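You operate a simulated robot arm through the tools that you are given. There is no shell and no other tool. Be economical: measure what you need, move in short steps, check, and stop when the job is done.

You are at the controls of a simulated robot arm. One attempt, no reset.

TASK
Find the mill that grinds and make up the caddy with it.
Fine: a quarter turn each; salt in cell one, pepper in cell two, the good mill in cell three; the other mill stays in its tray. Set down upright: salt shaker, pepper shaker.

The check looks at the end state, three seconds after you hand in, the way a careful person would. Anything else that was tipped, shoved, dropped, spilled or broken makes it a failure.

THE ROBOT
A 6-joint arm with a two-finger parallel gripper, fixed in place. Base frame: the origin is at the foot of the arm, x ahead of it, y to its left, z up; the work surface is at about z = 85. Lengths are in cm, angles in rad, forces in N, time in s.
With the tool pointing down near the work surface it reaches from about 36 to 76 cm from the base axis. Its first joint turns from -1.152 to 1.152 rad. Payload 2.45 kg.
The tool frame sits at the grasp point between the pads (the TCP): z along the fingers, y along the line on which they close. The tips reach 2.4 cm beyond it. Largest opening 6.8 cm; finger width 1.7, thickness 1; the body of the gripper, 4 by 7 cm, starts 4.1 cm behind the TCP.
Orientation is that of the tool frame in the base frame, as a unit quaternion [w, x, y, z]. With the fingers straight down and closing along the base's y, the tool's x points along the base's -x, its y along +y and its z along -z.

THE INTERFACE
- The arm moves only by the tool drive_tool. Its argument "moves" is a list of rows, each an object (a shift or turn left out is 0, a gripper value left out holds the last) with "translation": the shift along the base's x, y, z in cm, a list of three; "dr": the turn, a rotation vector about the base's x, y, z in rad, a list of three; "hand": the opening, from 0 (shut) to 1 (fully open). In form: [{"translation": [dx, dy, dz], "dr": [ax, ay, az], "hand": hand}, ...]. A call has 1 to 20 rows; each row shifts and turns the commanded pose from where the row before left it. A row lasts 0.2 s, in which the tool goes at most 5 cm and 0.15 rad; a call with a longer step from one row to the next is refused whole, and so is a gripper value outside its range. A pose out of reach is approached as far as the arm can. The call stops where the force on the tool passes 40 N (or 10 N more than at its start, if that is more) or the arm is blocked; 0.2 s more then pass. The fingers move at their own pace (about 10.8 cm/s each) and stop on an object; they squeeze with about 31 N. The grip force told is the motor's: it shows also when the fingers shut on nothing. Time passes only in rows, and 0.2 s behind the last, so rows that do not move let the fingers close. The reply holds the time, the measured pose of the TCP, the force on the tool along the base axes, the opening and the grip force, in the units named above and with some noise, with the torque about the TCP (base axes, N m) and any sound that the robot's microphone picked up.
- Cameras (640 x 400 px; columns grow to the right, rows downward): "scene" is fixed at [16.48, 41.16, 146.74]; the picture's right is [-0.77, -0.64, 0.00], its down [-0.33, 0.40, -0.85] and it looks along [0.54, -0.66, -0.52] (base axes); focal length 353 px, centre (320, 200). "wrist" rides on the gripper at [8.4, 1.1, -7.5] in the tool frame; the picture's right is [-0.13, 0.99, 0.00], its down [-0.60, -0.08, -0.79] and it looks along [-0.79, -0.10, 0.61] (tool axes); focal length 251 px, centre (320, 200). There is no depth. A picture from a camera that has moved, and an enlarged one, comes with that camera's place and axes in the base frame and with its lens.
- get_image(camera): a new picture of that camera. It takes no simulated time.
- close_up(camera, box): a new picture of the part [left, top, right, bottom] of that camera's present view, enlarged. It takes no simulated time.
- job_done(): hands the job in; it is judged then, once.

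Work in short steps. Places have to be worked out from the pictures, the camera data and where the tool is seen: move nearer, look again, correct. Check each grasp and each placing, and mend what went wrong. You have 120 turns and 68 pictures in all, those below and enlarged ones among them. Open the gripper and draw the arm clear of the work before you hand the job in, unless the task says otherwise; then end with one line.

The tools are called after "Emit:" by a JSON object that holds its "api" and its "payload". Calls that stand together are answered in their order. drive_tool: Moves the arm, as the interface text tells. Its arguments: {"type":"object","properties":{"moves":{"type":"array","items":{"type":"object","properties":{"translation":{"type":"array","items":{"type":"number"}},"dr":{"type":"array","items":{"type":"number"}},"hand":{"type":"number"}}}}},"required":["moves"]} The other tools are called the same way: get_image (camera) takes a picture; close_up (camera, box) takes an enlarged picture of a part of a camera's view; job_done () hands the job in.

At the start:

```text
time_s: 0.0
eef_pos: [49.39, 9.37, 129.49]
tool_rot: [0.001, 0.0, 1.0, 0.0]
force: [-0.4, -0.3, 0.1]
torque: [0.02, 0.01, 0.0]
opening: 6.79
finger_force: 0.1
```

scene: 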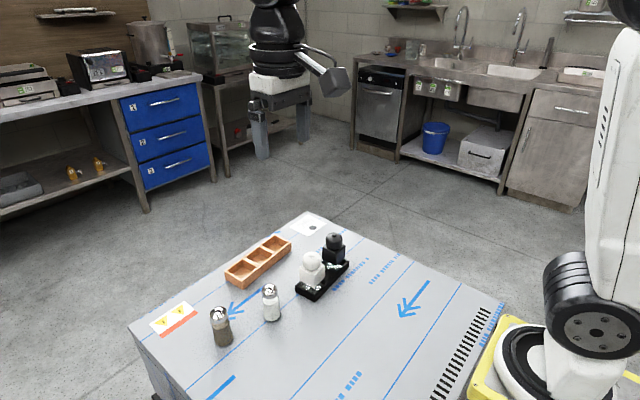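
wrist: 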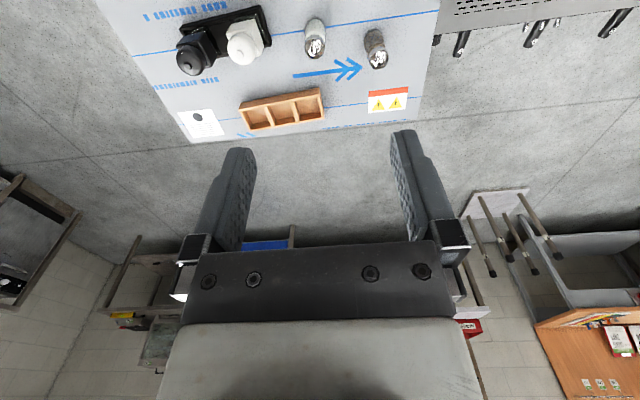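

I'll look closer at the objects on the table first.

Emit:
{"api": "close_up", "payload": {"camera": "scene", "box": [200, 200, 380, 360]}}

Emit:
{"api": "close_up", "payload": {"camera": "wrist", "box": [140, 0, 440, 150]}}

```text
2.50 times, centred on (290, 280) of scene
camera zoom: at [16.48, 41.16, 146.74], right [-0.77, -0.64, 0.0], down [-0.33, 0.4, -0.85], along [0.54, -0.66, -0.52], focal length 882 px, centre (395, 0)
```

zoom: 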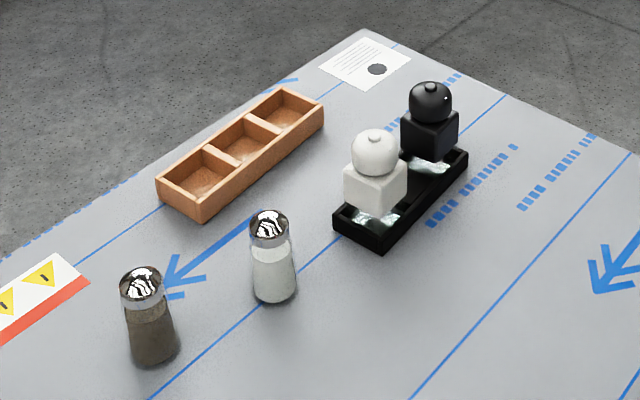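

```text
2.13 times, centred on (290, 75) of wrist
camera zoom: at [41.04, 10.66, 137.17], right [0.13, 0.99, 0.0], down [0.6, -0.08, 0.79], along [0.79, -0.1, -0.61], focal length 536 px, centre (384, 467)
```

zoom: 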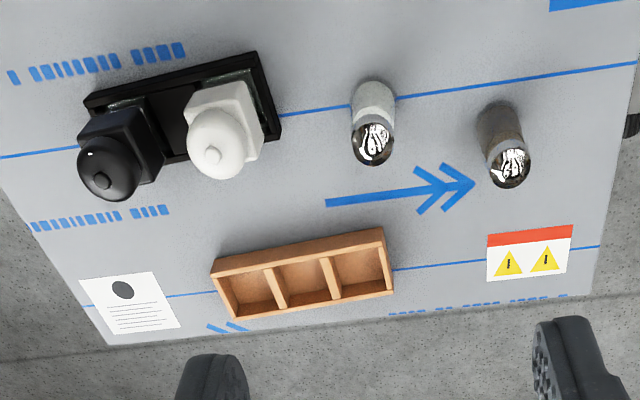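

The caddy is at about (72, -3), with its cells running along y. The mill tray is at about (56.5, -9), salt at (58, 7) and pepper at (60.5, 18). I'll move closer to look for cell marks.

Emit:
{"api": "drive_tool", "payload": {"moves": [{"translation": [-1, -2.5, -4]}, {"translation": [-1, -2.5, -4]}, {"translation": [-1, -2.5, -4]}, {"translation": [-1, -2.5, -4]}, {"translation": [-1, -1, -4]}, {}]}}

Emit:
{"api": "get_image", "payload": {"camera": "wrist"}}

```text
time_s: 1.4
eef_pos: [44.47, -1.52, 109.62]
tool_rot: [0.0, 0.0, 1.0, 0.0]
force: [-0.4, -0.6, -0.1]
torque: [0.01, 0.01, 0.02]
opening: 6.8
finger_force: 0.1
```

```text
63 pictures are left
camera wrist: at [36.14, -0.26, 117.18], right [0.13, 0.99, 0.0], down [0.6, -0.08, 0.79], along [0.79, -0.1, -0.61], focal length 251 px, centre (320, 200)
```

wrist: 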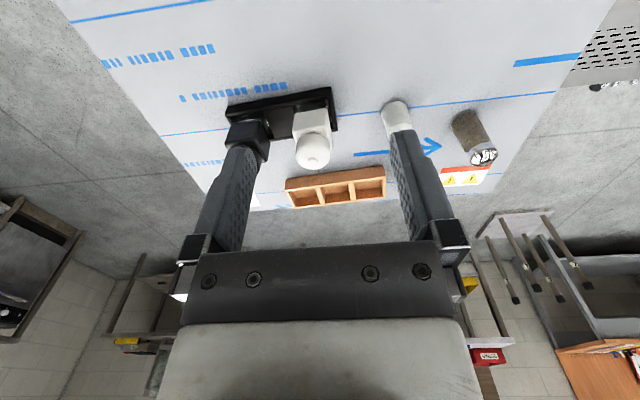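

I'll zoom in on the caddy and tray from here.

Emit:
{"api": "close_up", "payload": {"camera": "wrist", "box": [210, 70, 410, 220]}}

Emit:
{"api": "close_up", "payload": {"camera": "scene", "box": [220, 220, 360, 307]}}

```text
2.67 times, centred on (310, 145) of wrist
camera zoom: at [36.14, -0.26, 117.18], right [0.13, 0.99, 0.0], down [0.6, -0.08, 0.79], along [0.79, -0.1, -0.61], focal length 670 px, centre (347, 347)
```

zoom: 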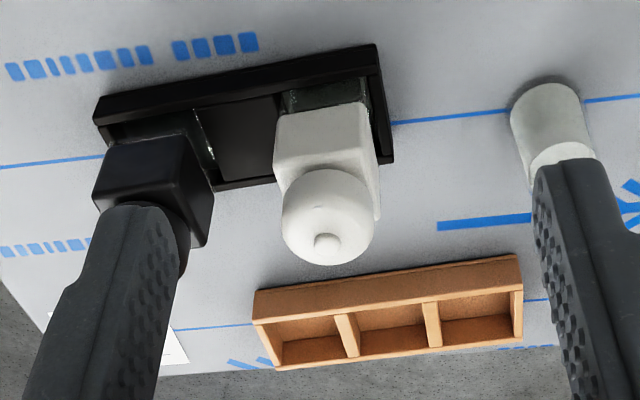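

```text
4.57 times, centred on (290, 264) of scene
camera zoom: at [16.48, 41.16, 146.74], right [-0.77, -0.64, 0.0], down [-0.33, 0.4, -0.85], along [0.54, -0.66, -0.52], focal length 1614 px, centre (457, -90)
```

zoom: 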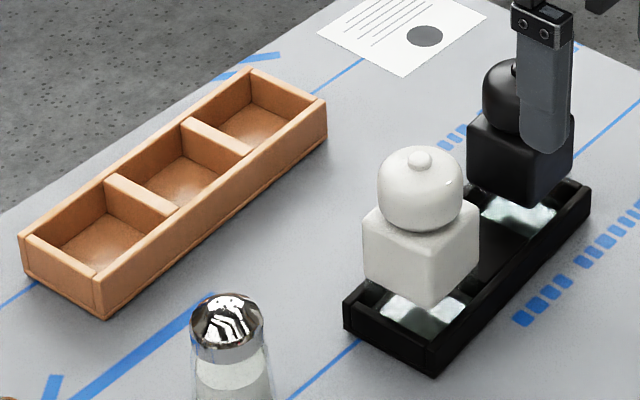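

I'll zoom hard on the caddy for cell markings.

Emit:
{"api": "close_up", "payload": {"camera": "wrist", "box": [280, 160, 392, 216]}}

Emit:
{"api": "close_up", "payload": {"camera": "scene", "box": [220, 205, 330, 290]}}

```text
5.71 times, centred on (336, 188) of wrist
camera zoom: at [36.14, -0.26, 117.18], right [0.13, 0.99, 0.0], down [0.6, -0.08, 0.79], along [0.79, -0.1, -0.61], focal length 1437 px, centre (229, 269)
```

zoom: 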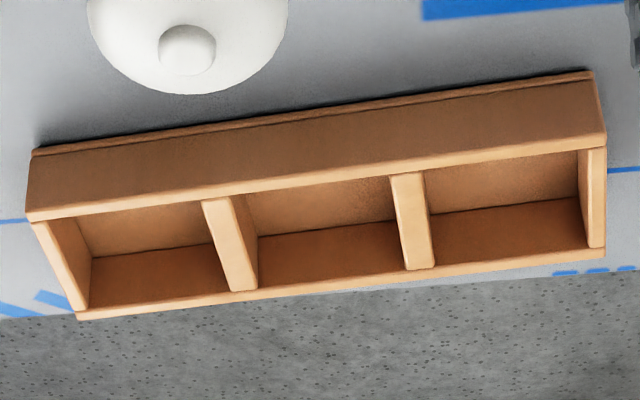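

```text
4.71 times, centred on (275, 248) of scene
camera zoom: at [16.48, 41.16, 146.74], right [-0.77, -0.64, 0.0], down [-0.33, 0.4, -0.85], along [0.54, -0.66, -0.52], focal length 1661 px, centre (532, -24)
```

zoom: 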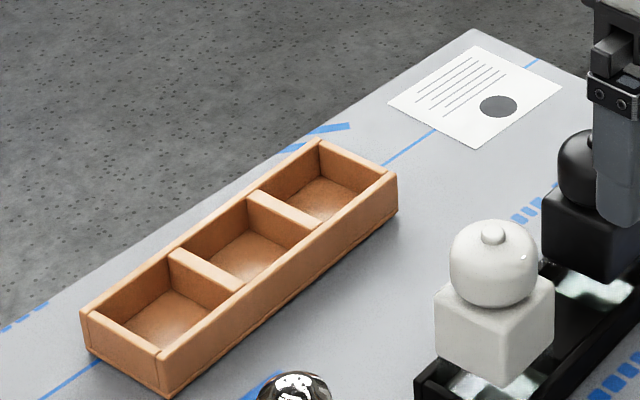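

There are no marks on the cells, so I take cell one as the left one (+y), as seen from both the robot and the scene camera. The white mill's axis is at about (55.4, -3.5) with its top at z≈97, and the black one's is at about (55.9, -12.3). I'll go above the white mill and check.

Emit:
{"api": "drive_tool", "payload": {"moves": [{"translation": [4, -0.7, 0]}, {"translation": [4, -0.7, 0]}, {"translation": [3, -0.6, -3]}, {"translation": [0, 0, -3.5]}, {}, {}]}}

Emit:
{"api": "get_image", "payload": {"camera": "wrist"}}

Emit:
{"api": "close_up", "payload": {"camera": "scene", "box": [260, 180, 400, 310]}}

```text
time_s: 2.8
eef_pos: [55.53, -3.64, 103.29]
tool_rot: [0.001, 0.0, 1.0, 0.0]
force: [0.4, 0.7, -0.2]
torque: [0.0, -0.02, 0.0]
opening: 6.79
finger_force: 0.0
```

```text
58 pictures are left
camera wrist: at [47.11, -2.34, 110.69], right [0.13, 0.99, 0.0], down [0.6, -0.08, 0.79], along [0.79, -0.1, -0.61], focal length 251 px, centre (320, 200)
```

wrist: 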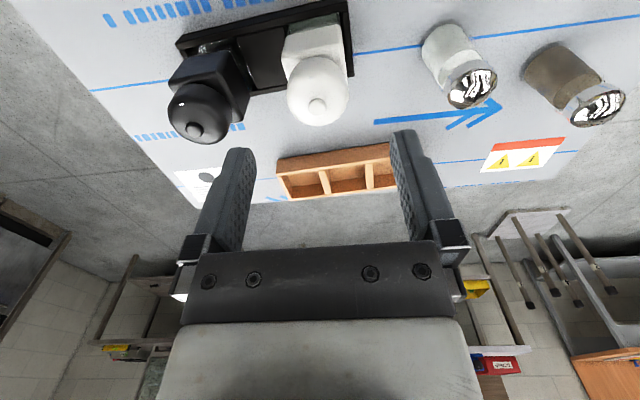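

```text
3.08 times, centred on (330, 245) of scene
camera zoom: at [16.48, 41.16, 146.74], right [-0.77, -0.64, 0.0], down [-0.33, 0.4, -0.85], along [0.54, -0.66, -0.52], focal length 1086 px, centre (289, 62)
```

zoom: 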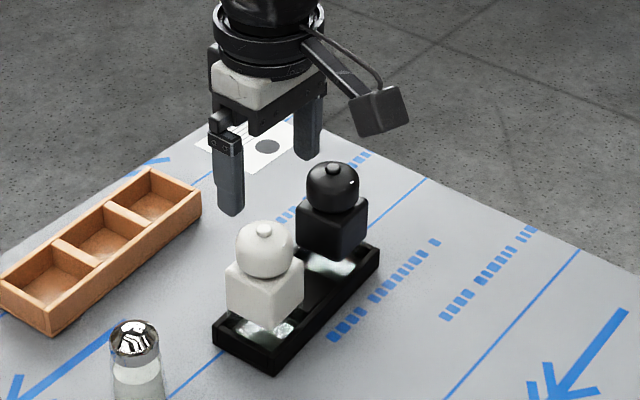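

Both views agree: the white mill's axis is at about (55.7, -3.65). I'll lower to the head (TCP z≈96.1) and grip it.

Emit:
{"api": "drive_tool", "payload": {"moves": [{"translation": [0.15, 0, -3]}, {"translation": [0, 0, -2.5]}, {"translation": [0, 0, -1.7]}, {}]}}

Emit:
{"api": "get_image", "payload": {"camera": "wrist"}}

Emit:
{"api": "close_up", "payload": {"camera": "scene", "box": [260, 210, 380, 310]}}

```text
time_s: 3.8
eef_pos: [55.45, -3.6, 95.86]
tool_rot: [0.0, 0.0, 1.0, 0.001]
force: [0.2, -0.3, -0.6]
torque: [-0.02, 0.01, 0.01]
opening: 6.78
finger_force: 0.1
```

```text
56 pictures are left
camera wrist: at [47.16, -2.35, 103.49], right [0.13, 0.99, 0.0], down [0.6, -0.08, 0.79], along [0.79, -0.1, -0.61], focal length 251 px, centre (320, 200)
```

wrist: 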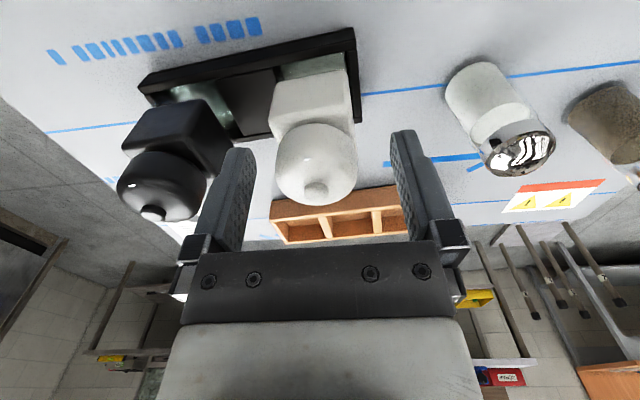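

```text
4.00 times, centred on (320, 260) of scene
camera zoom: at [16.48, 41.16, 146.74], right [-0.77, -0.64, 0.0], down [-0.33, 0.4, -0.85], along [0.54, -0.66, -0.52], focal length 1412 px, centre (320, -40)
```

zoom: 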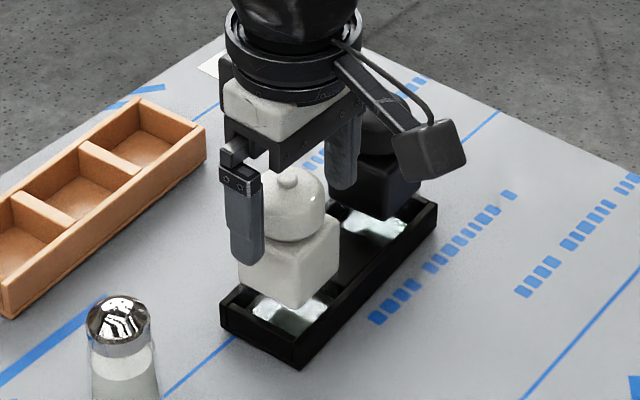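

The head is centred between the fingers. I'll rise 0.4 cm so the tips clear the square body, then close.

Emit:
{"api": "drive_tool", "payload": {"moves": [{"translation": [0, 0, 0.4]}, {"hand": 0.3}, {"hand": 0.3}, {"hand": 0.3}]}}

Emit:
{"api": "close_up", "payload": {"camera": "scene", "box": [290, 230, 350, 310]}}

Emit:
{"api": "close_up", "payload": {"camera": "wrist", "box": [100, 20, 440, 240]}}

```text
time_s: 4.8
eef_pos: [55.52, -3.62, 96.4]
tool_rot: [0.002, 0.0, 1.0, 0.0]
force: [0.7, -2.8, 2.9]
torque: [-0.16, 0.01, -0.02]
opening: 4.08
finger_force: 30.8
```

```text
5.00 times, centred on (320, 270) of scene
camera zoom: at [16.48, 41.16, 146.74], right [-0.77, -0.64, 0.0], down [-0.33, 0.4, -0.85], along [0.54, -0.66, -0.52], focal length 1765 px, centre (320, -150)
```

zoom: 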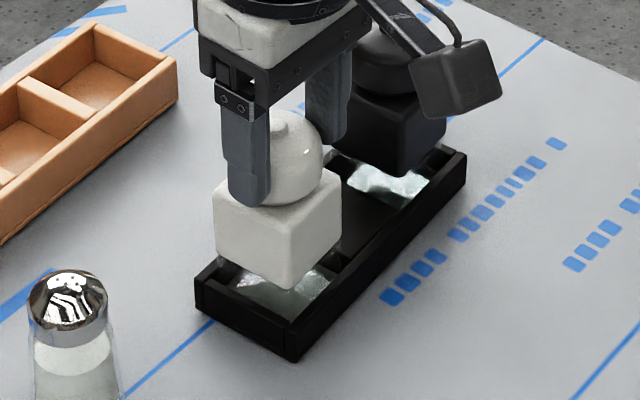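

```text
1.82 times, centred on (270, 130) of wrist
camera zoom: at [47.21, -2.34, 103.92], right [0.13, 0.99, 0.0], down [0.6, -0.08, 0.8], along [0.79, -0.1, -0.61], focal length 457 px, centre (411, 327)
```

zoom: 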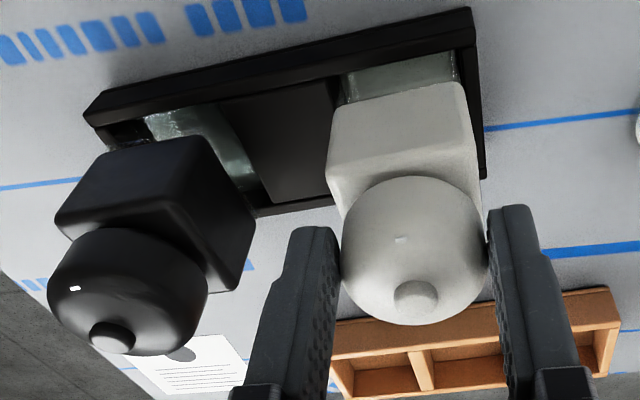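

The head is held at 4.08 cm opening. I'll start the turn with small steps, watching force and sound.

Emit:
{"api": "drive_tool", "payload": {"moves": [{"dr": [0, 0, -0.1]}, {"dr": [0, 0, -0.1]}, {"dr": [0, 0, -0.1]}, {"dr": [0, 0, -0.1]}]}}

```text
time_s: 5.8
eef_pos: [55.54, -3.49, 96.38]
tool_rot: [0.001, 0.2, 0.98, -0.001]
force: [-0.3, 3.3, 4.3]
torque: [0.47, -0.05, 0.02]
opening: 4.07
finger_force: 31.1
```

It turns freely with low forces and no sound so far. I'll finish the quarter turn.

Emit:
{"api": "drive_tool", "payload": {"moves": [{"dr": [0, 0, -0.12]}, {"dr": [0, 0, -0.12]}, {"dr": [0, 0, -0.12]}, {"dr": [0, 0, -0.12]}, {"dr": [0, 0, -0.12]}, {"dr": [0, 0, -0.12]}, {"dr": [0, 0, -0.12]}, {"dr": [0, 0, -0.12]}, {"dr": [0, 0, -0.12]}, {"dr": [0, 0, -0.09]}, {}]}}

Emit:
{"api": "close_up", "payload": {"camera": "scene", "box": [260, 210, 380, 310]}}

```text
time_s: 8.2
eef_pos: [55.62, -3.59, 96.41]
tool_rot: [0.002, 0.708, 0.706, -0.001]
force: [8.3, 4.9, 1.6]
torque: [0.33, -0.64, 0.07]
opening: 4.05
finger_force: 31.0
```

```text
4.00 times, centred on (320, 260) of scene
camera zoom: at [16.5, 41.18, 146.73], right [-0.77, -0.64, 0.0], down [-0.33, 0.4, -0.85], along [0.54, -0.66, -0.52], focal length 1412 px, centre (320, -40)
```

zoom: 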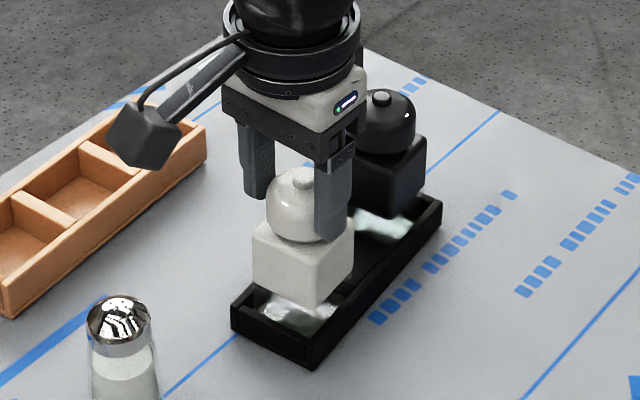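

The quarter turn on the white mill made no sound, and the tray shifted a few mm. I'll release, rise, turn the wrist back and check the tray before the black mill.

Emit:
{"api": "drive_tool", "payload": {"moves": [{"hand": 0.85}, {"hand": 0.85}, {"translation": [0, 0, 3]}, {"translation": [0, 0, 4], "dr": [0, 0, 0.15]}, {"dr": [0, 0, 0.15]}, {"dr": [0, 0, 0.15]}, {"dr": [0, 0, 0.15]}, {"dr": [0, 0, 0.15]}, {"dr": [0, 0, 0.15], "translation": [0, -1, 0]}, {"dr": [0, 0, 0.15], "translation": [0, -1.5, 0]}, {"dr": [0, 0, 0.15], "translation": [0, -1.5, 0]}, {"dr": [0, 0, 0.15], "translation": [0, -1.5, 0]}, {"dr": [0, 0, 0.15], "translation": [0, -1.5, 0]}, {"dr": [0, 0, 0.07], "translation": [0.5, -1.5, 0]}, {}]}}

Emit:
{"api": "close_up", "payload": {"camera": "scene", "box": [260, 210, 380, 310]}}

Emit:
{"api": "get_image", "payload": {"camera": "wrist"}}

```text
time_s: 11.4
eef_pos: [56.07, -11.99, 103.32]
tool_rot: [0.001, 0.0, 1.0, 0.0]
force: [0.0, 0.1, 0.5]
torque: [0.01, 0.01, 0.02]
opening: 5.77
finger_force: 0.1
```

```text
4.00 times, centred on (320, 260) of scene
camera zoom: at [16.48, 41.16, 146.74], right [-0.77, -0.64, 0.0], down [-0.33, 0.4, -0.85], along [0.54, -0.66, -0.52], focal length 1412 px, centre (320, -40)
```

zoom: 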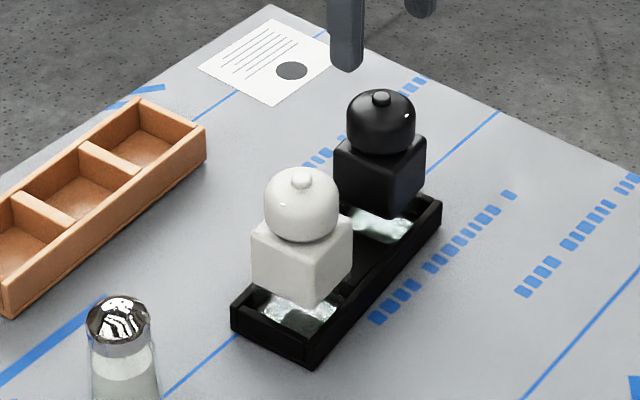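

```text
50 pictures are left
camera wrist: at [47.73, -10.87, 110.85], right [0.13, 0.99, 0.0], down [0.6, -0.08, 0.79], along [0.79, -0.1, -0.61], focal length 251 px, centre (320, 200)
```

wrist: 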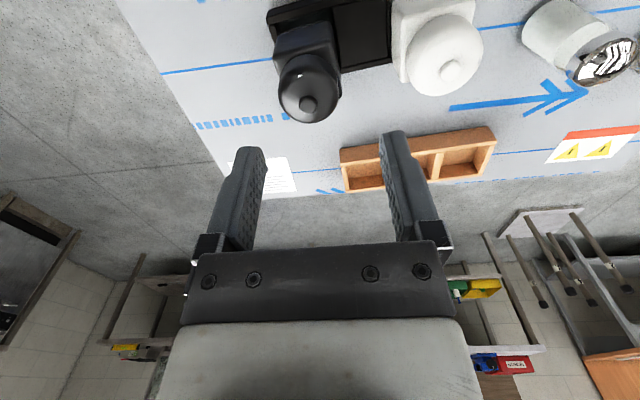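

The black head's axis is at about (56.45, -12.75). I'll align and lower to it, then close.

Emit:
{"api": "drive_tool", "payload": {"moves": [{"translation": [0.35, -0.75, 0], "hand": 0.95}, {"translation": [0, 0, -3]}, {"translation": [0, 0, -2.3]}, {"translation": [0, 0, -1.6]}, {}]}}

Emit:
{"api": "close_up", "payload": {"camera": "wrist", "box": [200, 60, 480, 240]}}

```text
time_s: 12.6
eef_pos: [56.43, -12.97, 96.45]
tool_rot: [0.001, 0.001, 1.0, 0.0]
force: [0.4, 0.7, -0.3]
torque: [0.02, -0.01, 0.03]
opening: 6.45
finger_force: 0.1
```

```text
2.22 times, centred on (340, 150) of wrist
camera zoom: at [48.08, -11.64, 103.91], right [0.13, 0.99, 0.0], down [0.6, -0.08, 0.79], along [0.79, -0.1, -0.61], focal length 559 px, centre (276, 311)
```

zoom: 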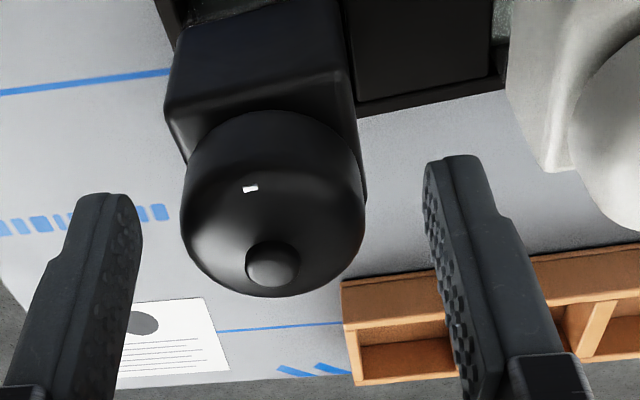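

It's well centred. I'll close and do the first part of the turn.

Emit:
{"api": "drive_tool", "payload": {"moves": [{"hand": 0.3}, {"hand": 0.3}, {"hand": 0.3}, {"dr": [0, 0, -0.1]}, {"dr": [0, 0, -0.1]}, {"dr": [0, 0, -0.1]}, {"dr": [0, 0, -0.1]}]}}

```text
time_s: 14.2
eef_pos: [56.44, -12.87, 96.35]
tool_rot: [0.001, 0.2, 0.98, 0.0]
force: [0.7, -0.5, -0.6]
torque: [0.0, 0.03, -0.01]
opening: 4.06
finger_force: 30.5
```

Forces are low and there's no sound yet. I'll finish the quarter turn.

Emit:
{"api": "drive_tool", "payload": {"moves": [{"dr": [0, 0, -0.12]}, {"dr": [0, 0, -0.12]}, {"dr": [0, 0, -0.12]}, {"dr": [0, 0, -0.12]}, {"dr": [0, 0, -0.12]}, {"dr": [0, 0, -0.12]}, {"dr": [0, 0, -0.12]}, {"dr": [0, 0, -0.12]}, {"dr": [0, 0, -0.12]}, {"dr": [0, 0, -0.09]}, {}]}}

Emit:
{"api": "close_up", "payload": {"camera": "scene", "box": [260, 210, 380, 310]}}

```text
time_s: 16.6
eef_pos: [56.32, -12.78, 96.4]
tool_rot: [0.0, 0.709, 0.706, 0.001]
force: [2.1, 0.7, 0.1]
torque: [-0.05, -0.13, 0.02]
opening: 4.0
finger_force: 31.0
```

```text
4.00 times, centred on (320, 260) of scene
camera zoom: at [16.49, 41.16, 146.74], right [-0.77, -0.64, 0.0], down [-0.33, 0.4, -0.85], along [0.54, -0.66, -0.52], focal length 1412 px, centre (320, -40)
```

zoom: 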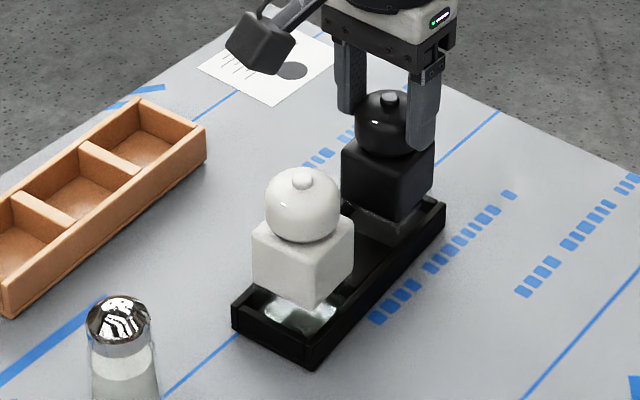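

No sound, but the clear base of the black mill now looks darker, maybe with grounds. I'll zoom in.

Emit:
{"api": "close_up", "payload": {"camera": "scene", "box": [295, 235, 375, 305]}}

```text
5.71 times, centred on (335, 270) of scene
camera zoom: at [16.49, 41.16, 146.74], right [-0.77, -0.64, 0.0], down [-0.33, 0.4, -0.85], along [0.54, -0.66, -0.52], focal length 2017 px, centre (234, -200)
```

zoom: 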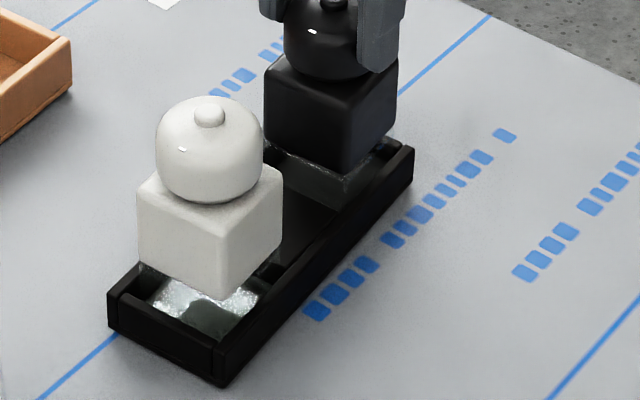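

I'll release, back off and look at both bases without the gripper over them.

Emit:
{"api": "drive_tool", "payload": {"moves": [{"hand": 0.85}, {"hand": 0.85}, {"translation": [0, 0, 3]}, {"translation": [0, 0, 4], "dr": [0, 0, 0.15]}, {"dr": [0, 0, 0.15]}, {"dr": [0, 0, 0.15]}, {"dr": [0, 0, 0.15]}, {"dr": [0, 0, 0.15]}, {"dr": [0, 0, 0.15], "translation": [-3, 1, 0]}, {"dr": [0, 0, 0.15], "translation": [-4, 1.5, 0]}, {"dr": [0, 0, 0.15], "translation": [-4, 1.5, 0]}, {"dr": [0, 0, 0.15], "translation": [0, 1, 0]}, {"dr": [0, 0, 0.15]}, {"dr": [0, 0, 0.07]}, {}]}}

Emit:
{"api": "close_up", "payload": {"camera": "scene", "box": [295, 235, 375, 305]}}

Emit:
{"api": "get_image", "payload": {"camera": "wrist"}}

```text
time_s: 19.8
eef_pos: [45.36, -7.89, 103.39]
tool_rot: [0.001, 0.001, 1.0, 0.0]
force: [0.0, 0.2, -0.4]
torque: [0.0, 0.02, 0.0]
opening: 5.77
finger_force: 0.0
```

```text
5.71 times, centred on (335, 270) of scene
camera zoom: at [16.48, 41.16, 146.74], right [-0.77, -0.64, 0.0], down [-0.33, 0.4, -0.85], along [0.54, -0.66, -0.52], focal length 2017 px, centre (234, -200)
```

zoom: 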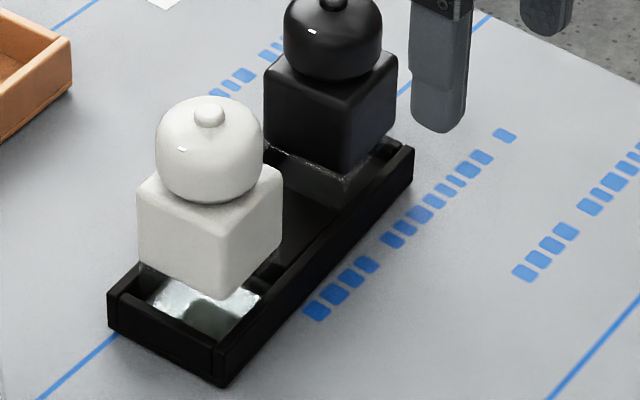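

```text
45 pictures are left
camera wrist: at [37.05, -6.61, 110.96], right [0.13, 0.99, 0.0], down [0.6, -0.08, 0.79], along [0.79, -0.1, -0.61], focal length 251 px, centre (320, 200)
```

wrist: 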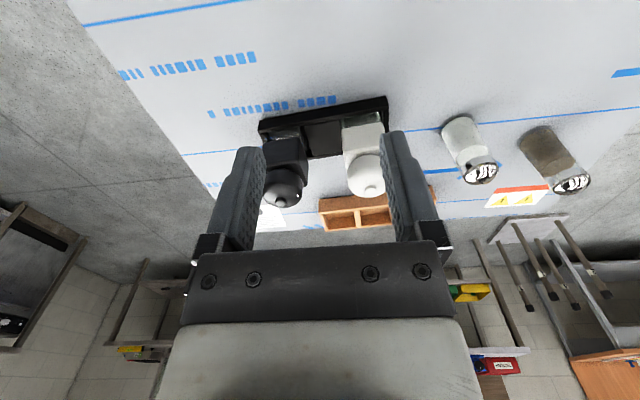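

The black base stays dark. I'll compare the two bases from the wrist side.

Emit:
{"api": "close_up", "payload": {"camera": "wrist", "box": [250, 80, 400, 220]}}

```text
2.86 times, centred on (325, 150) of wrist
camera zoom: at [37.05, -6.61, 110.96], right [0.13, 0.99, 0.0], down [0.6, -0.08, 0.79], along [0.79, -0.1, -0.61], focal length 718 px, centre (306, 343)
```

zoom: 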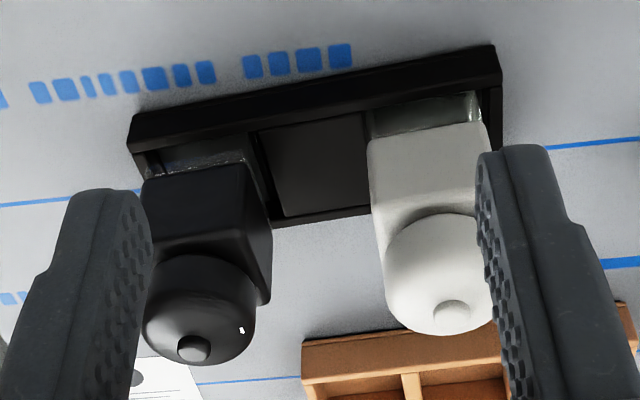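

The black base is clearly darker now, so it holds grounds. White is unchanged, so black is the good mill. Next I'll go above the caddy to locate its cells precisely.

Emit:
{"api": "drive_tool", "payload": {"moves": [{"translation": [0, 0, 3]}, {"translation": [4.5, 1, 0]}, {"translation": [4.5, 1, 0]}, {"translation": [4.5, 1, 0]}, {"translation": [4.5, 1, 0]}, {"translation": [4.5, 1, 0]}, {"translation": [3, 0, 0]}, {}, {}]}}

Emit:
{"api": "get_image", "payload": {"camera": "wrist"}}

```text
time_s: 21.8
eef_pos: [70.82, -2.86, 106.53]
tool_rot: [0.001, 0.002, 1.0, 0.0]
force: [-0.2, 0.5, 0.6]
torque: [-0.01, 0.0, -0.02]
opening: 5.78
finger_force: 0.1
```

```text
43 pictures are left
camera wrist: at [62.48, -1.63, 114.03], right [0.13, 0.99, 0.0], down [0.6, -0.08, 0.79], along [0.79, -0.1, -0.61], focal length 251 px, centre (320, 200)
```

wrist: 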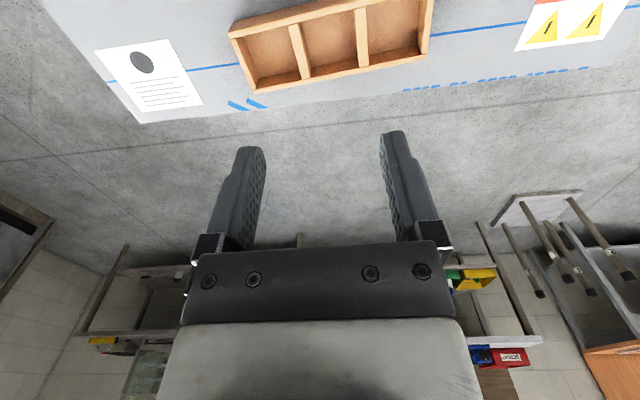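

Emit:
{"api": "close_up", "payload": {"camera": "wrist", "box": [215, 0, 445, 105]}}

```text
2.78 times, centred on (330, 52) of wrist
camera zoom: at [62.48, -1.63, 114.03], right [0.13, 0.99, 0.0], down [0.6, -0.08, 0.79], along [0.79, -0.1, -0.61], focal length 700 px, centre (292, 610)
```

zoom: 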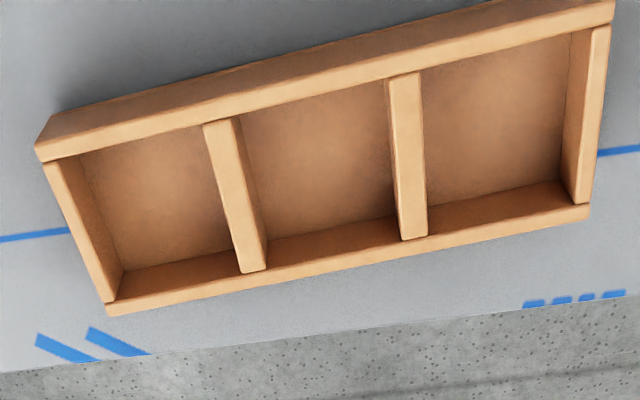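

Cell centres come out at about (72.1, 4.05), (72.6, -1.85) and (73.05, -7.7), with a caddy yaw of about 0.077 rad. The tray has nearly the same yaw. Back to the black mill to grip its head.

Emit:
{"api": "drive_tool", "payload": {"moves": [{"translation": [-4, -3, 0], "hand": 0.95}, {"translation": [-4, -3, 0]}, {"translation": [-4, -3, 0]}, {"translation": [-2.45, -0.95, 0]}, {"translation": [0, 0, -4]}, {"translation": [0, 0, -3]}, {"translation": [0, 0, -2]}, {"translation": [0, 0, -1.2]}, {}]}}

Emit:
{"api": "close_up", "payload": {"camera": "wrist", "box": [200, 60, 480, 240]}}

```text
time_s: 23.8
eef_pos: [56.49, -12.96, 96.18]
tool_rot: [0.0, 0.001, 1.0, 0.0]
force: [-0.5, -0.5, 0.5]
torque: [0.0, 0.0, -0.01]
opening: 6.45
finger_force: 0.1
```

```text
2.22 times, centred on (340, 150) of wrist
camera zoom: at [48.11, -11.59, 103.76], right [0.13, 0.99, 0.0], down [0.6, -0.08, 0.79], along [0.79, -0.1, -0.61], focal length 559 px, centre (276, 311)
```

zoom: 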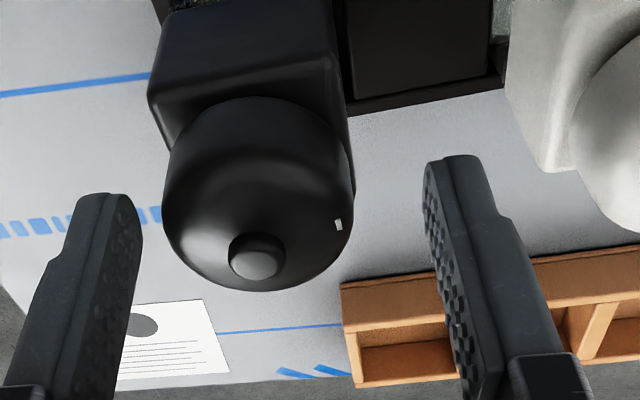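

The mill has moved about 0.3 cm. I'll correct, grip and lift slightly.

Emit:
{"api": "drive_tool", "payload": {"moves": [{"translation": [-0.2, -0.3, 0]}, {"hand": 0.3}, {"hand": 0.3}, {"hand": 0.3}, {"translation": [0, 0, 1]}, {"translation": [0, 0, 1]}, {}]}}

Emit:
{"api": "close_up", "payload": {"camera": "scene", "box": [280, 220, 390, 310]}}

```text
time_s: 25.4
eef_pos: [56.32, -13.11, 98.3]
tool_rot: [0.002, 0.002, 1.0, 0.0]
force: [0.3, 0.6, -2.1]
torque: [-0.01, 0.01, -0.02]
opening: 4.04
finger_force: 30.8
```

```text
4.44 times, centred on (335, 265) of scene
camera zoom: at [16.49, 41.16, 146.74], right [-0.77, -0.64, 0.0], down [-0.33, 0.4, -0.85], along [0.54, -0.66, -0.52], focal length 1569 px, centre (253, -89)
```

zoom: 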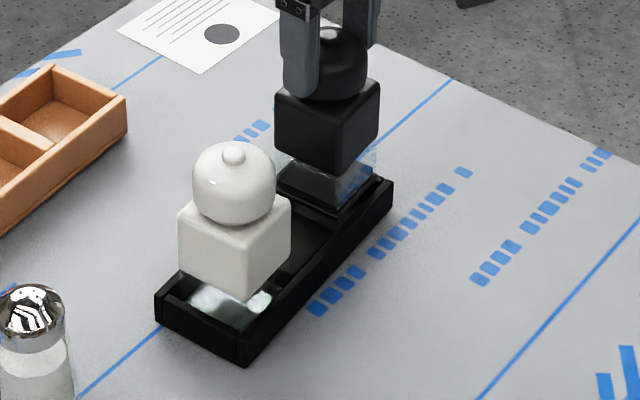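

The mill lifted cleanly, with dark grounds visible in its glass. I'll raise it and carry it over cell three.

Emit:
{"api": "drive_tool", "payload": {"moves": [{"translation": [0, 0, 3]}, {"translation": [0, 0, 3]}, {"translation": [2, 0.7, 1]}, {"translation": [3, 1, 0]}, {"translation": [3, 1, 0]}, {"translation": [3, 1, 0]}, {"translation": [3, 1, 0]}, {"translation": [2.5, 0.6, 0]}, {"translation": [0.2, 0, 0]}, {}, {}]}}

Emit:
{"api": "get_image", "payload": {"camera": "wrist"}}

Emit:
{"api": "close_up", "payload": {"camera": "scene", "box": [210, 170, 340, 290]}}

```text
time_s: 27.8
eef_pos: [73.02, -7.73, 105.12]
tool_rot: [0.001, 0.002, 1.0, 0.0]
force: [-0.5, -0.7, -2.5]
torque: [-0.02, -0.01, 0.02]
opening: 4.06
finger_force: 31.3
```

```text
39 pictures are left
camera wrist: at [64.61, -6.48, 112.73], right [0.13, 0.99, 0.0], down [0.6, -0.08, 0.79], along [0.79, -0.1, -0.61], focal length 251 px, centre (320, 200)
```

wrist: 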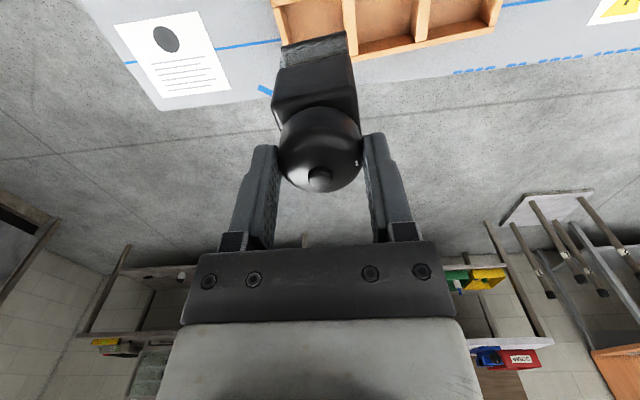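

```text
3.33 times, centred on (275, 230) of scene
camera zoom: at [16.49, 41.16, 146.74], right [-0.77, -0.64, 0.0], down [-0.33, 0.4, -0.85], along [0.54, -0.66, -0.52], focal length 1177 px, centre (470, 100)
```

zoom: 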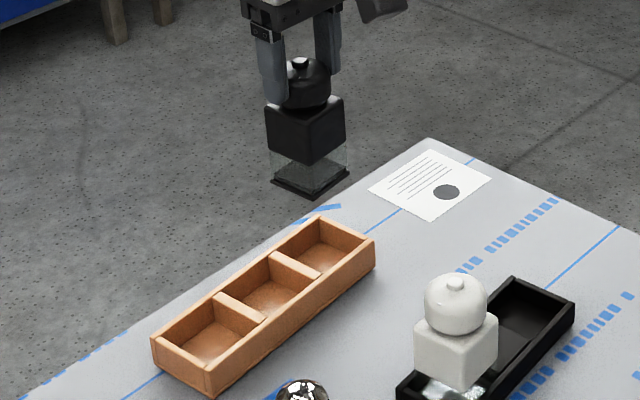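

The mill hangs upright and its yaw matches the caddy. I'll lower it to just above the rim and check alignment.

Emit:
{"api": "drive_tool", "payload": {"moves": [{"translation": [-0.15, 0, -2]}, {"translation": [0, 0, -2]}, {"translation": [0, 0, -1.2]}, {}, {}]}}

Emit:
{"api": "close_up", "payload": {"camera": "scene", "box": [225, 190, 315, 290]}}

Emit:
{"api": "close_up", "payload": {"camera": "wrist", "box": [230, 0, 490, 160]}}

```text
time_s: 29.0
eef_pos: [72.79, -7.72, 100.03]
tool_rot: [0.001, 0.002, 1.0, 0.0]
force: [-0.1, 0.2, -2.9]
torque: [0.03, 0.01, 0.03]
opening: 4.05
finger_force: 30.9
```

```text
4.00 times, centred on (270, 240) of scene
camera zoom: at [16.49, 41.16, 146.74], right [-0.77, -0.64, 0.0], down [-0.33, 0.4, -0.85], along [0.54, -0.66, -0.52], focal length 1412 px, centre (520, 40)
```

zoom: 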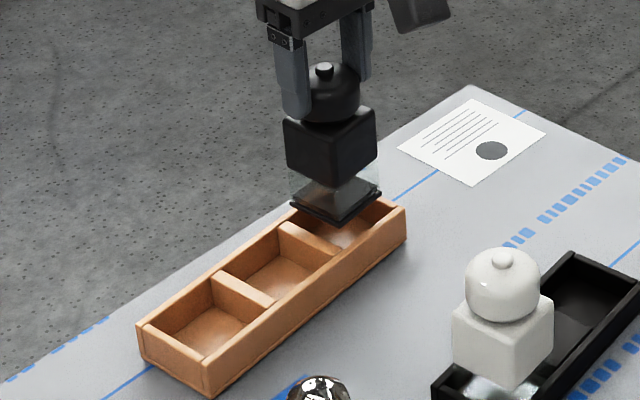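

```text
2.46 times, centred on (360, 80) of wrist
camera zoom: at [64.45, -6.5, 107.49], right [0.13, 0.99, 0.0], down [0.6, -0.08, 0.79], along [0.79, -0.1, -0.61], focal length 619 px, centre (222, 495)
```

zoom: 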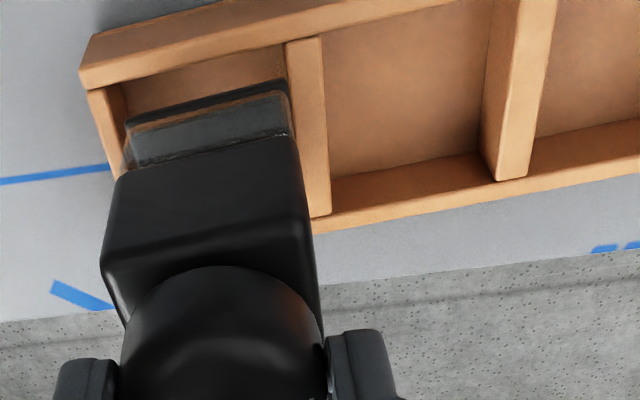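

The plate is about 4.3 cm in a roughly 4.9 cm cell, and it sits about 0.2 cm too far to +y. I'll correct that and lower gently into the cell.

Emit:
{"api": "drive_tool", "payload": {"moves": [{"translation": [-0.07, -0.22, 0]}, {"translation": [0, 0, -0.6]}, {"translation": [0, 0, -0.6]}, {"translation": [0, 0, -0.6]}, {"translation": [0, 0, -0.5]}, {}]}}

Emit:
{"api": "close_up", "payload": {"camera": "wrist", "box": [230, 0, 490, 160]}}

Emit:
{"api": "close_up", "payload": {"camera": "scene", "box": [240, 200, 310, 280]}}

```text
time_s: 30.4
eef_pos: [72.76, -8.01, 97.71]
tool_rot: [0.001, 0.002, 1.0, 0.0]
force: [-0.1, 0.0, -2.9]
torque: [-0.01, 0.0, 0.0]
opening: 4.03
finger_force: 31.0
```

```text
2.46 times, centred on (360, 80) of wrist
camera zoom: at [64.4, -6.73, 105.25], right [0.13, 0.99, 0.0], down [0.6, -0.08, 0.79], along [0.79, -0.1, -0.61], focal length 619 px, centre (222, 495)
```

zoom: 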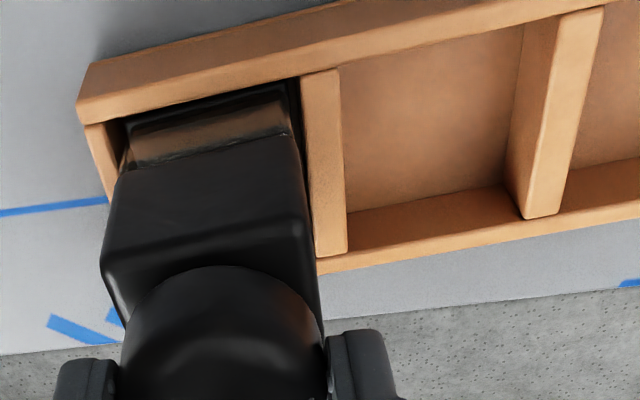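

```text
5.00 times, centred on (275, 240) of scene
camera zoom: at [16.49, 41.16, 146.74], right [-0.77, -0.64, 0.0], down [-0.33, 0.4, -0.85], along [0.54, -0.66, -0.52], focal length 1765 px, centre (545, 0)
```

zoom: 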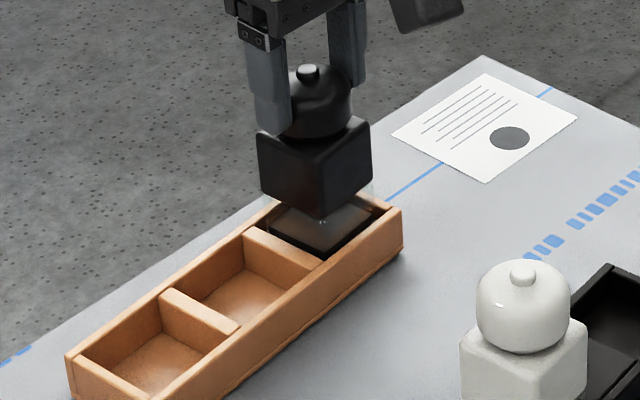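

It's inside the cell with no contact force. I'll lower it to the floor in small steps.

Emit:
{"api": "drive_tool", "payload": {"moves": [{"translation": [0, 0, -0.5]}, {"translation": [0, 0, -0.4]}, {"translation": [0, 0, -0.3]}, {}]}}

```text
time_s: 31.4
eef_pos: [72.66, -8.06, 96.58]
tool_rot: [0.001, 0.002, 1.0, 0.0]
force: [-0.6, -0.2, -1.9]
torque: [0.0, -0.02, 0.0]
opening: 4.06
finger_force: 30.8
```

Emit:
{"api": "drive_tool", "payload": {"moves": [{"translation": [0, 0, -0.2]}, {"translation": [0, 0, -0.15]}, {}]}}

```text
time_s: 32.2
eef_pos: [72.76, -7.95, 96.24]
tool_rot: [0.001, 0.001, 1.0, 0.001]
force: [-1.3, 1.2, 3.3]
torque: [0.06, 0.18, -0.03]
opening: 4.03
finger_force: 31.3
```

Upward force shows the mill is resting on the floor at z≈96.3. I'll release and rise, then check.

Emit:
{"api": "drive_tool", "payload": {"moves": [{"hand": 0.6}, {"hand": 0.85}, {"hand": 0.85}, {"translation": [0, 0, 2]}, {"translation": [0, 0, 4]}, {"translation": [0, 0, 4]}, {}]}}

Emit:
{"api": "close_up", "payload": {"camera": "scene", "box": [200, 200, 360, 360]}}

Emit:
{"api": "get_image", "payload": {"camera": "wrist"}}

```text
time_s: 33.8
eef_pos: [72.84, -7.91, 106.4]
tool_rot: [0.0, 0.002, 1.0, 0.0]
force: [-0.7, -0.4, -0.8]
torque: [0.03, 0.01, 0.0]
opening: 5.78
finger_force: 0.0
```

```text
2.50 times, centred on (280, 280) of scene
camera zoom: at [16.48, 41.16, 146.74], right [-0.77, -0.64, 0.0], down [-0.33, 0.4, -0.85], along [0.54, -0.66, -0.52], focal length 882 px, centre (420, 0)
```

zoom: 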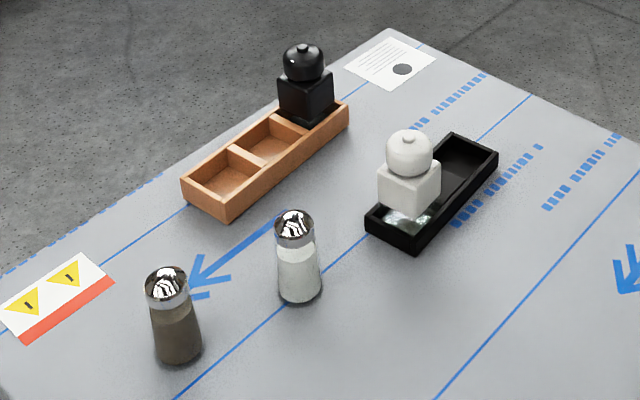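

```text
32 pictures are left
camera wrist: at [64.45, -6.68, 113.8], right [0.13, 0.99, 0.0], down [0.6, -0.08, 0.79], along [0.79, -0.1, -0.61], focal length 251 px, centre (320, 200)
```

wrist: 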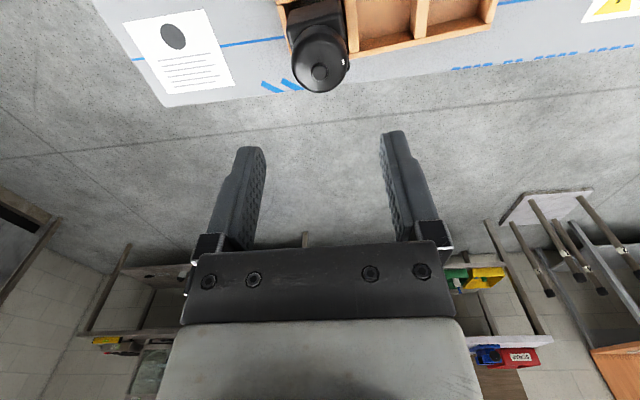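

The black mill stands upright in cell three. Next is the pepper, for cell two. I'll go above it with the wrist turned by -1.5 rad, so the fingers close along x and clear the neighbouring cells.

Emit:
{"api": "drive_tool", "payload": {"moves": [{"translation": [-1.5, 2, 0], "dr": [0, 0, -0.15]}, {"translation": [-1.5, 2.7, 0], "dr": [0, 0, -0.15]}, {"translation": [-1.5, 2.7, 0], "dr": [0, 0, -0.15]}, {"translation": [-1.5, 2.7, 0], "dr": [0, 0, -0.15]}, {"translation": [-1.5, 2.7, 0], "dr": [0, 0, -0.15]}, {"translation": [-1.5, 2.7, 0], "dr": [0, 0, -0.15]}, {"translation": [-1.5, 2.7, 0], "dr": [0, 0, -0.15]}, {"translation": [-1.2, 2.7, 0], "dr": [0, 0, -0.15]}, {"translation": [-0.5, 2.7, 0], "dr": [0, 0, -0.15]}, {"translation": [0, 2.7, 0], "dr": [0, 0, -0.15]}, {"hand": 1}, {}]}}

Emit:
{"api": "get_image", "payload": {"camera": "wrist"}}

```text
time_s: 36.4
eef_pos: [60.53, 18.35, 106.05]
tool_rot: [0.0, 0.682, 0.731, -0.001]
force: [0.1, -0.4, 0.3]
torque: [-0.02, -0.01, 0.01]
opening: 6.8
finger_force: 0.2
```

```text
31 pictures are left
camera wrist: at [61.08, 26.98, 113.67], right [1.0, -0.06, 0.0], down [-0.04, -0.61, 0.79], along [-0.05, -0.79, -0.61], focal length 251 px, centre (320, 200)
```

wrist: 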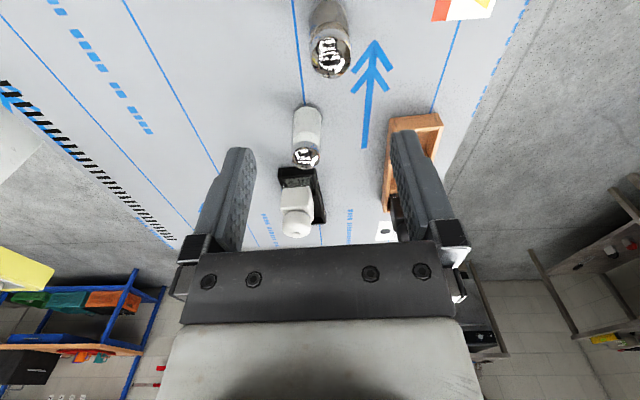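

The pepper cap is at about (61.1, 18.4). I'll lower partway and refine.

Emit:
{"api": "drive_tool", "payload": {"moves": [{"translation": [0.55, 0.1, -3.5]}, {"translation": [0, 0, -3.5]}, {}, {}]}}

Emit:
{"api": "get_image", "payload": {"camera": "wrist"}}

Emit:
{"api": "close_up", "payload": {"camera": "scene", "box": [180, 230, 300, 360]}}

```text
time_s: 37.4
eef_pos: [60.98, 18.42, 99.19]
tool_rot: [0.001, 0.682, 0.731, 0.0]
force: [0.6, -0.6, 0.1]
torque: [0.0, -0.01, 0.0]
opening: 6.78
finger_force: 0.0
```

```text
30 pictures are left
camera wrist: at [61.64, 27.03, 106.7], right [1.0, -0.06, 0.0], down [-0.04, -0.61, 0.79], along [-0.05, -0.79, -0.61], focal length 251 px, centre (320, 200)
```

wrist: 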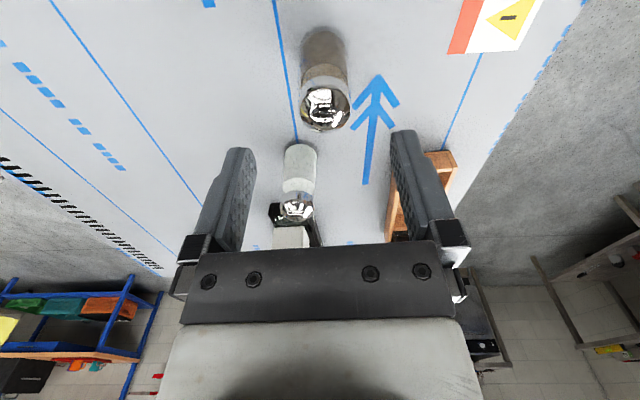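

```text
3.08 times, centred on (240, 295) of scene
camera zoom: at [16.48, 41.16, 146.74], right [-0.77, -0.64, 0.0], down [-0.33, 0.4, -0.85], along [0.54, -0.66, -0.52], focal length 1086 px, centre (566, -92)
```

zoom: 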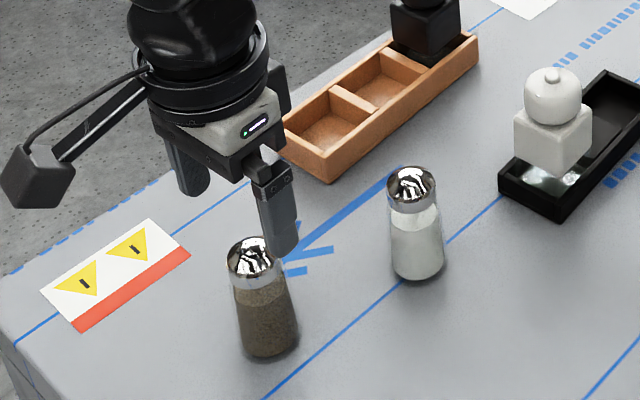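

The cap axis is at about (61.4, 18.2) with its top near z≈93.5. I'll align, lower to TCP z≈91.8 and check.

Emit:
{"api": "drive_tool", "payload": {"moves": [{"translation": [0.3, -0.3, 0]}, {"translation": [0, 0, -3]}, {"translation": [0, 0, -2.4]}, {"translation": [0, 0, -2]}, {}]}}

Emit:
{"api": "get_image", "payload": {"camera": "wrist"}}

```text
time_s: 38.6
eef_pos: [61.38, 17.98, 91.77]
tool_rot: [0.002, 0.682, 0.731, -0.001]
force: [-0.6, 0.1, -0.2]
torque: [0.02, 0.04, -0.02]
opening: 6.83
finger_force: 0.0
```

```text
28 pictures are left
camera wrist: at [62.01, 26.66, 99.28], right [1.0, -0.06, 0.0], down [-0.04, -0.61, 0.79], along [-0.05, -0.79, -0.61], focal length 251 px, centre (320, 200)
```

wrist: 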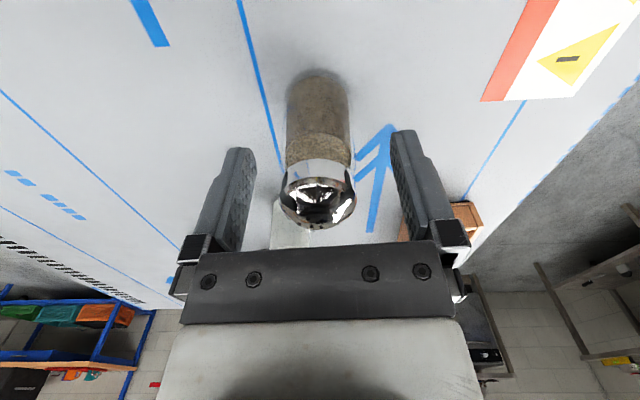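

It's well centred. I'll close and lift a little.

Emit:
{"api": "drive_tool", "payload": {"moves": [{"hand": 0.25}, {"hand": 0.25}, {"hand": 0.25}, {"hand": 0.25}, {"translation": [0, 0, 1]}, {"translation": [0, 0, 1]}, {}]}}

Emit:
{"api": "close_up", "payload": {"camera": "scene", "box": [180, 230, 300, 360]}}

```text
time_s: 40.2
eef_pos: [61.42, 18.12, 93.8]
tool_rot: [0.001, 0.683, 0.73, 0.0]
force: [-0.4, -0.7, -0.5]
torque: [-0.01, 0.01, 0.03]
opening: 3.62
finger_force: 31.0
```

```text
3.08 times, centred on (240, 295) of scene
camera zoom: at [16.48, 41.17, 146.74], right [-0.77, -0.64, 0.0], down [-0.33, 0.4, -0.85], along [0.54, -0.66, -0.52], focal length 1086 px, centre (566, -92)
```

zoom: 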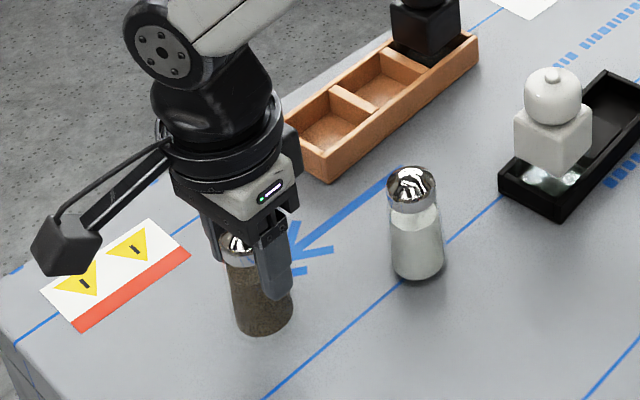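

The pepper is held at 3.62 cm opening. I'll raise it and carry it over cell two, around (72.3, -2.1).

Emit:
{"api": "drive_tool", "payload": {"moves": [{"translation": [0, 0, 3]}, {"translation": [0, 0, 3]}, {"translation": [1.4, -2, 0]}, {"translation": [1.4, -2.6, 0]}, {"translation": [1.4, -2.6, 0]}, {"translation": [1.4, -2.6, 0]}, {"translation": [1.4, -2.6, 0]}, {"translation": [1.4, -2.6, 0]}, {"translation": [1.4, -2.6, 0]}, {"translation": [1.0, -2.6, 0]}, {}, {}]}}

Emit:
{"api": "get_image", "payload": {"camera": "wrist"}}

Emit:
{"api": "close_up", "payload": {"camera": "scene", "box": [210, 180, 340, 290]}}

```text
time_s: 42.8
eef_pos: [72.28, -2.04, 99.76]
tool_rot: [0.0, 0.683, 0.731, 0.0]
force: [-0.1, -0.5, -1.5]
torque: [-0.01, -0.01, -0.02]
opening: 3.66
finger_force: 30.5
```

```text
26 pictures are left
camera wrist: at [72.82, 6.53, 107.31], right [1.0, -0.06, 0.0], down [-0.04, -0.61, 0.79], along [-0.05, -0.79, -0.61], focal length 251 px, centre (320, 200)
```

wrist: 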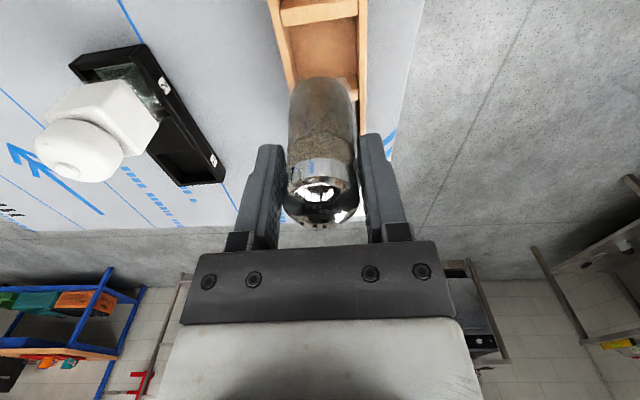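

```text
3.64 times, centred on (275, 235) of scene
camera zoom: at [16.49, 41.16, 146.74], right [-0.77, -0.64, 0.0], down [-0.33, 0.4, -0.85], along [0.54, -0.66, -0.52], focal length 1284 px, centre (484, 73)
```

zoom: 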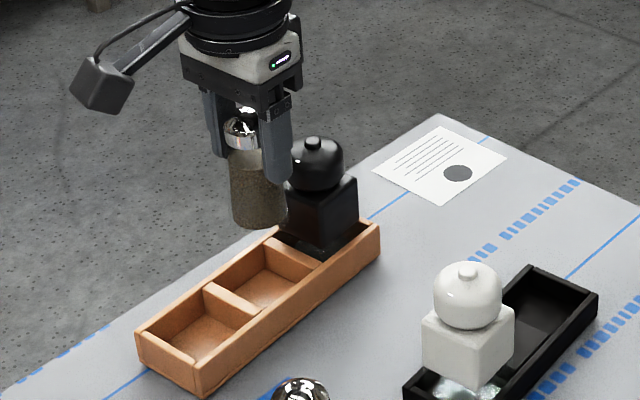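

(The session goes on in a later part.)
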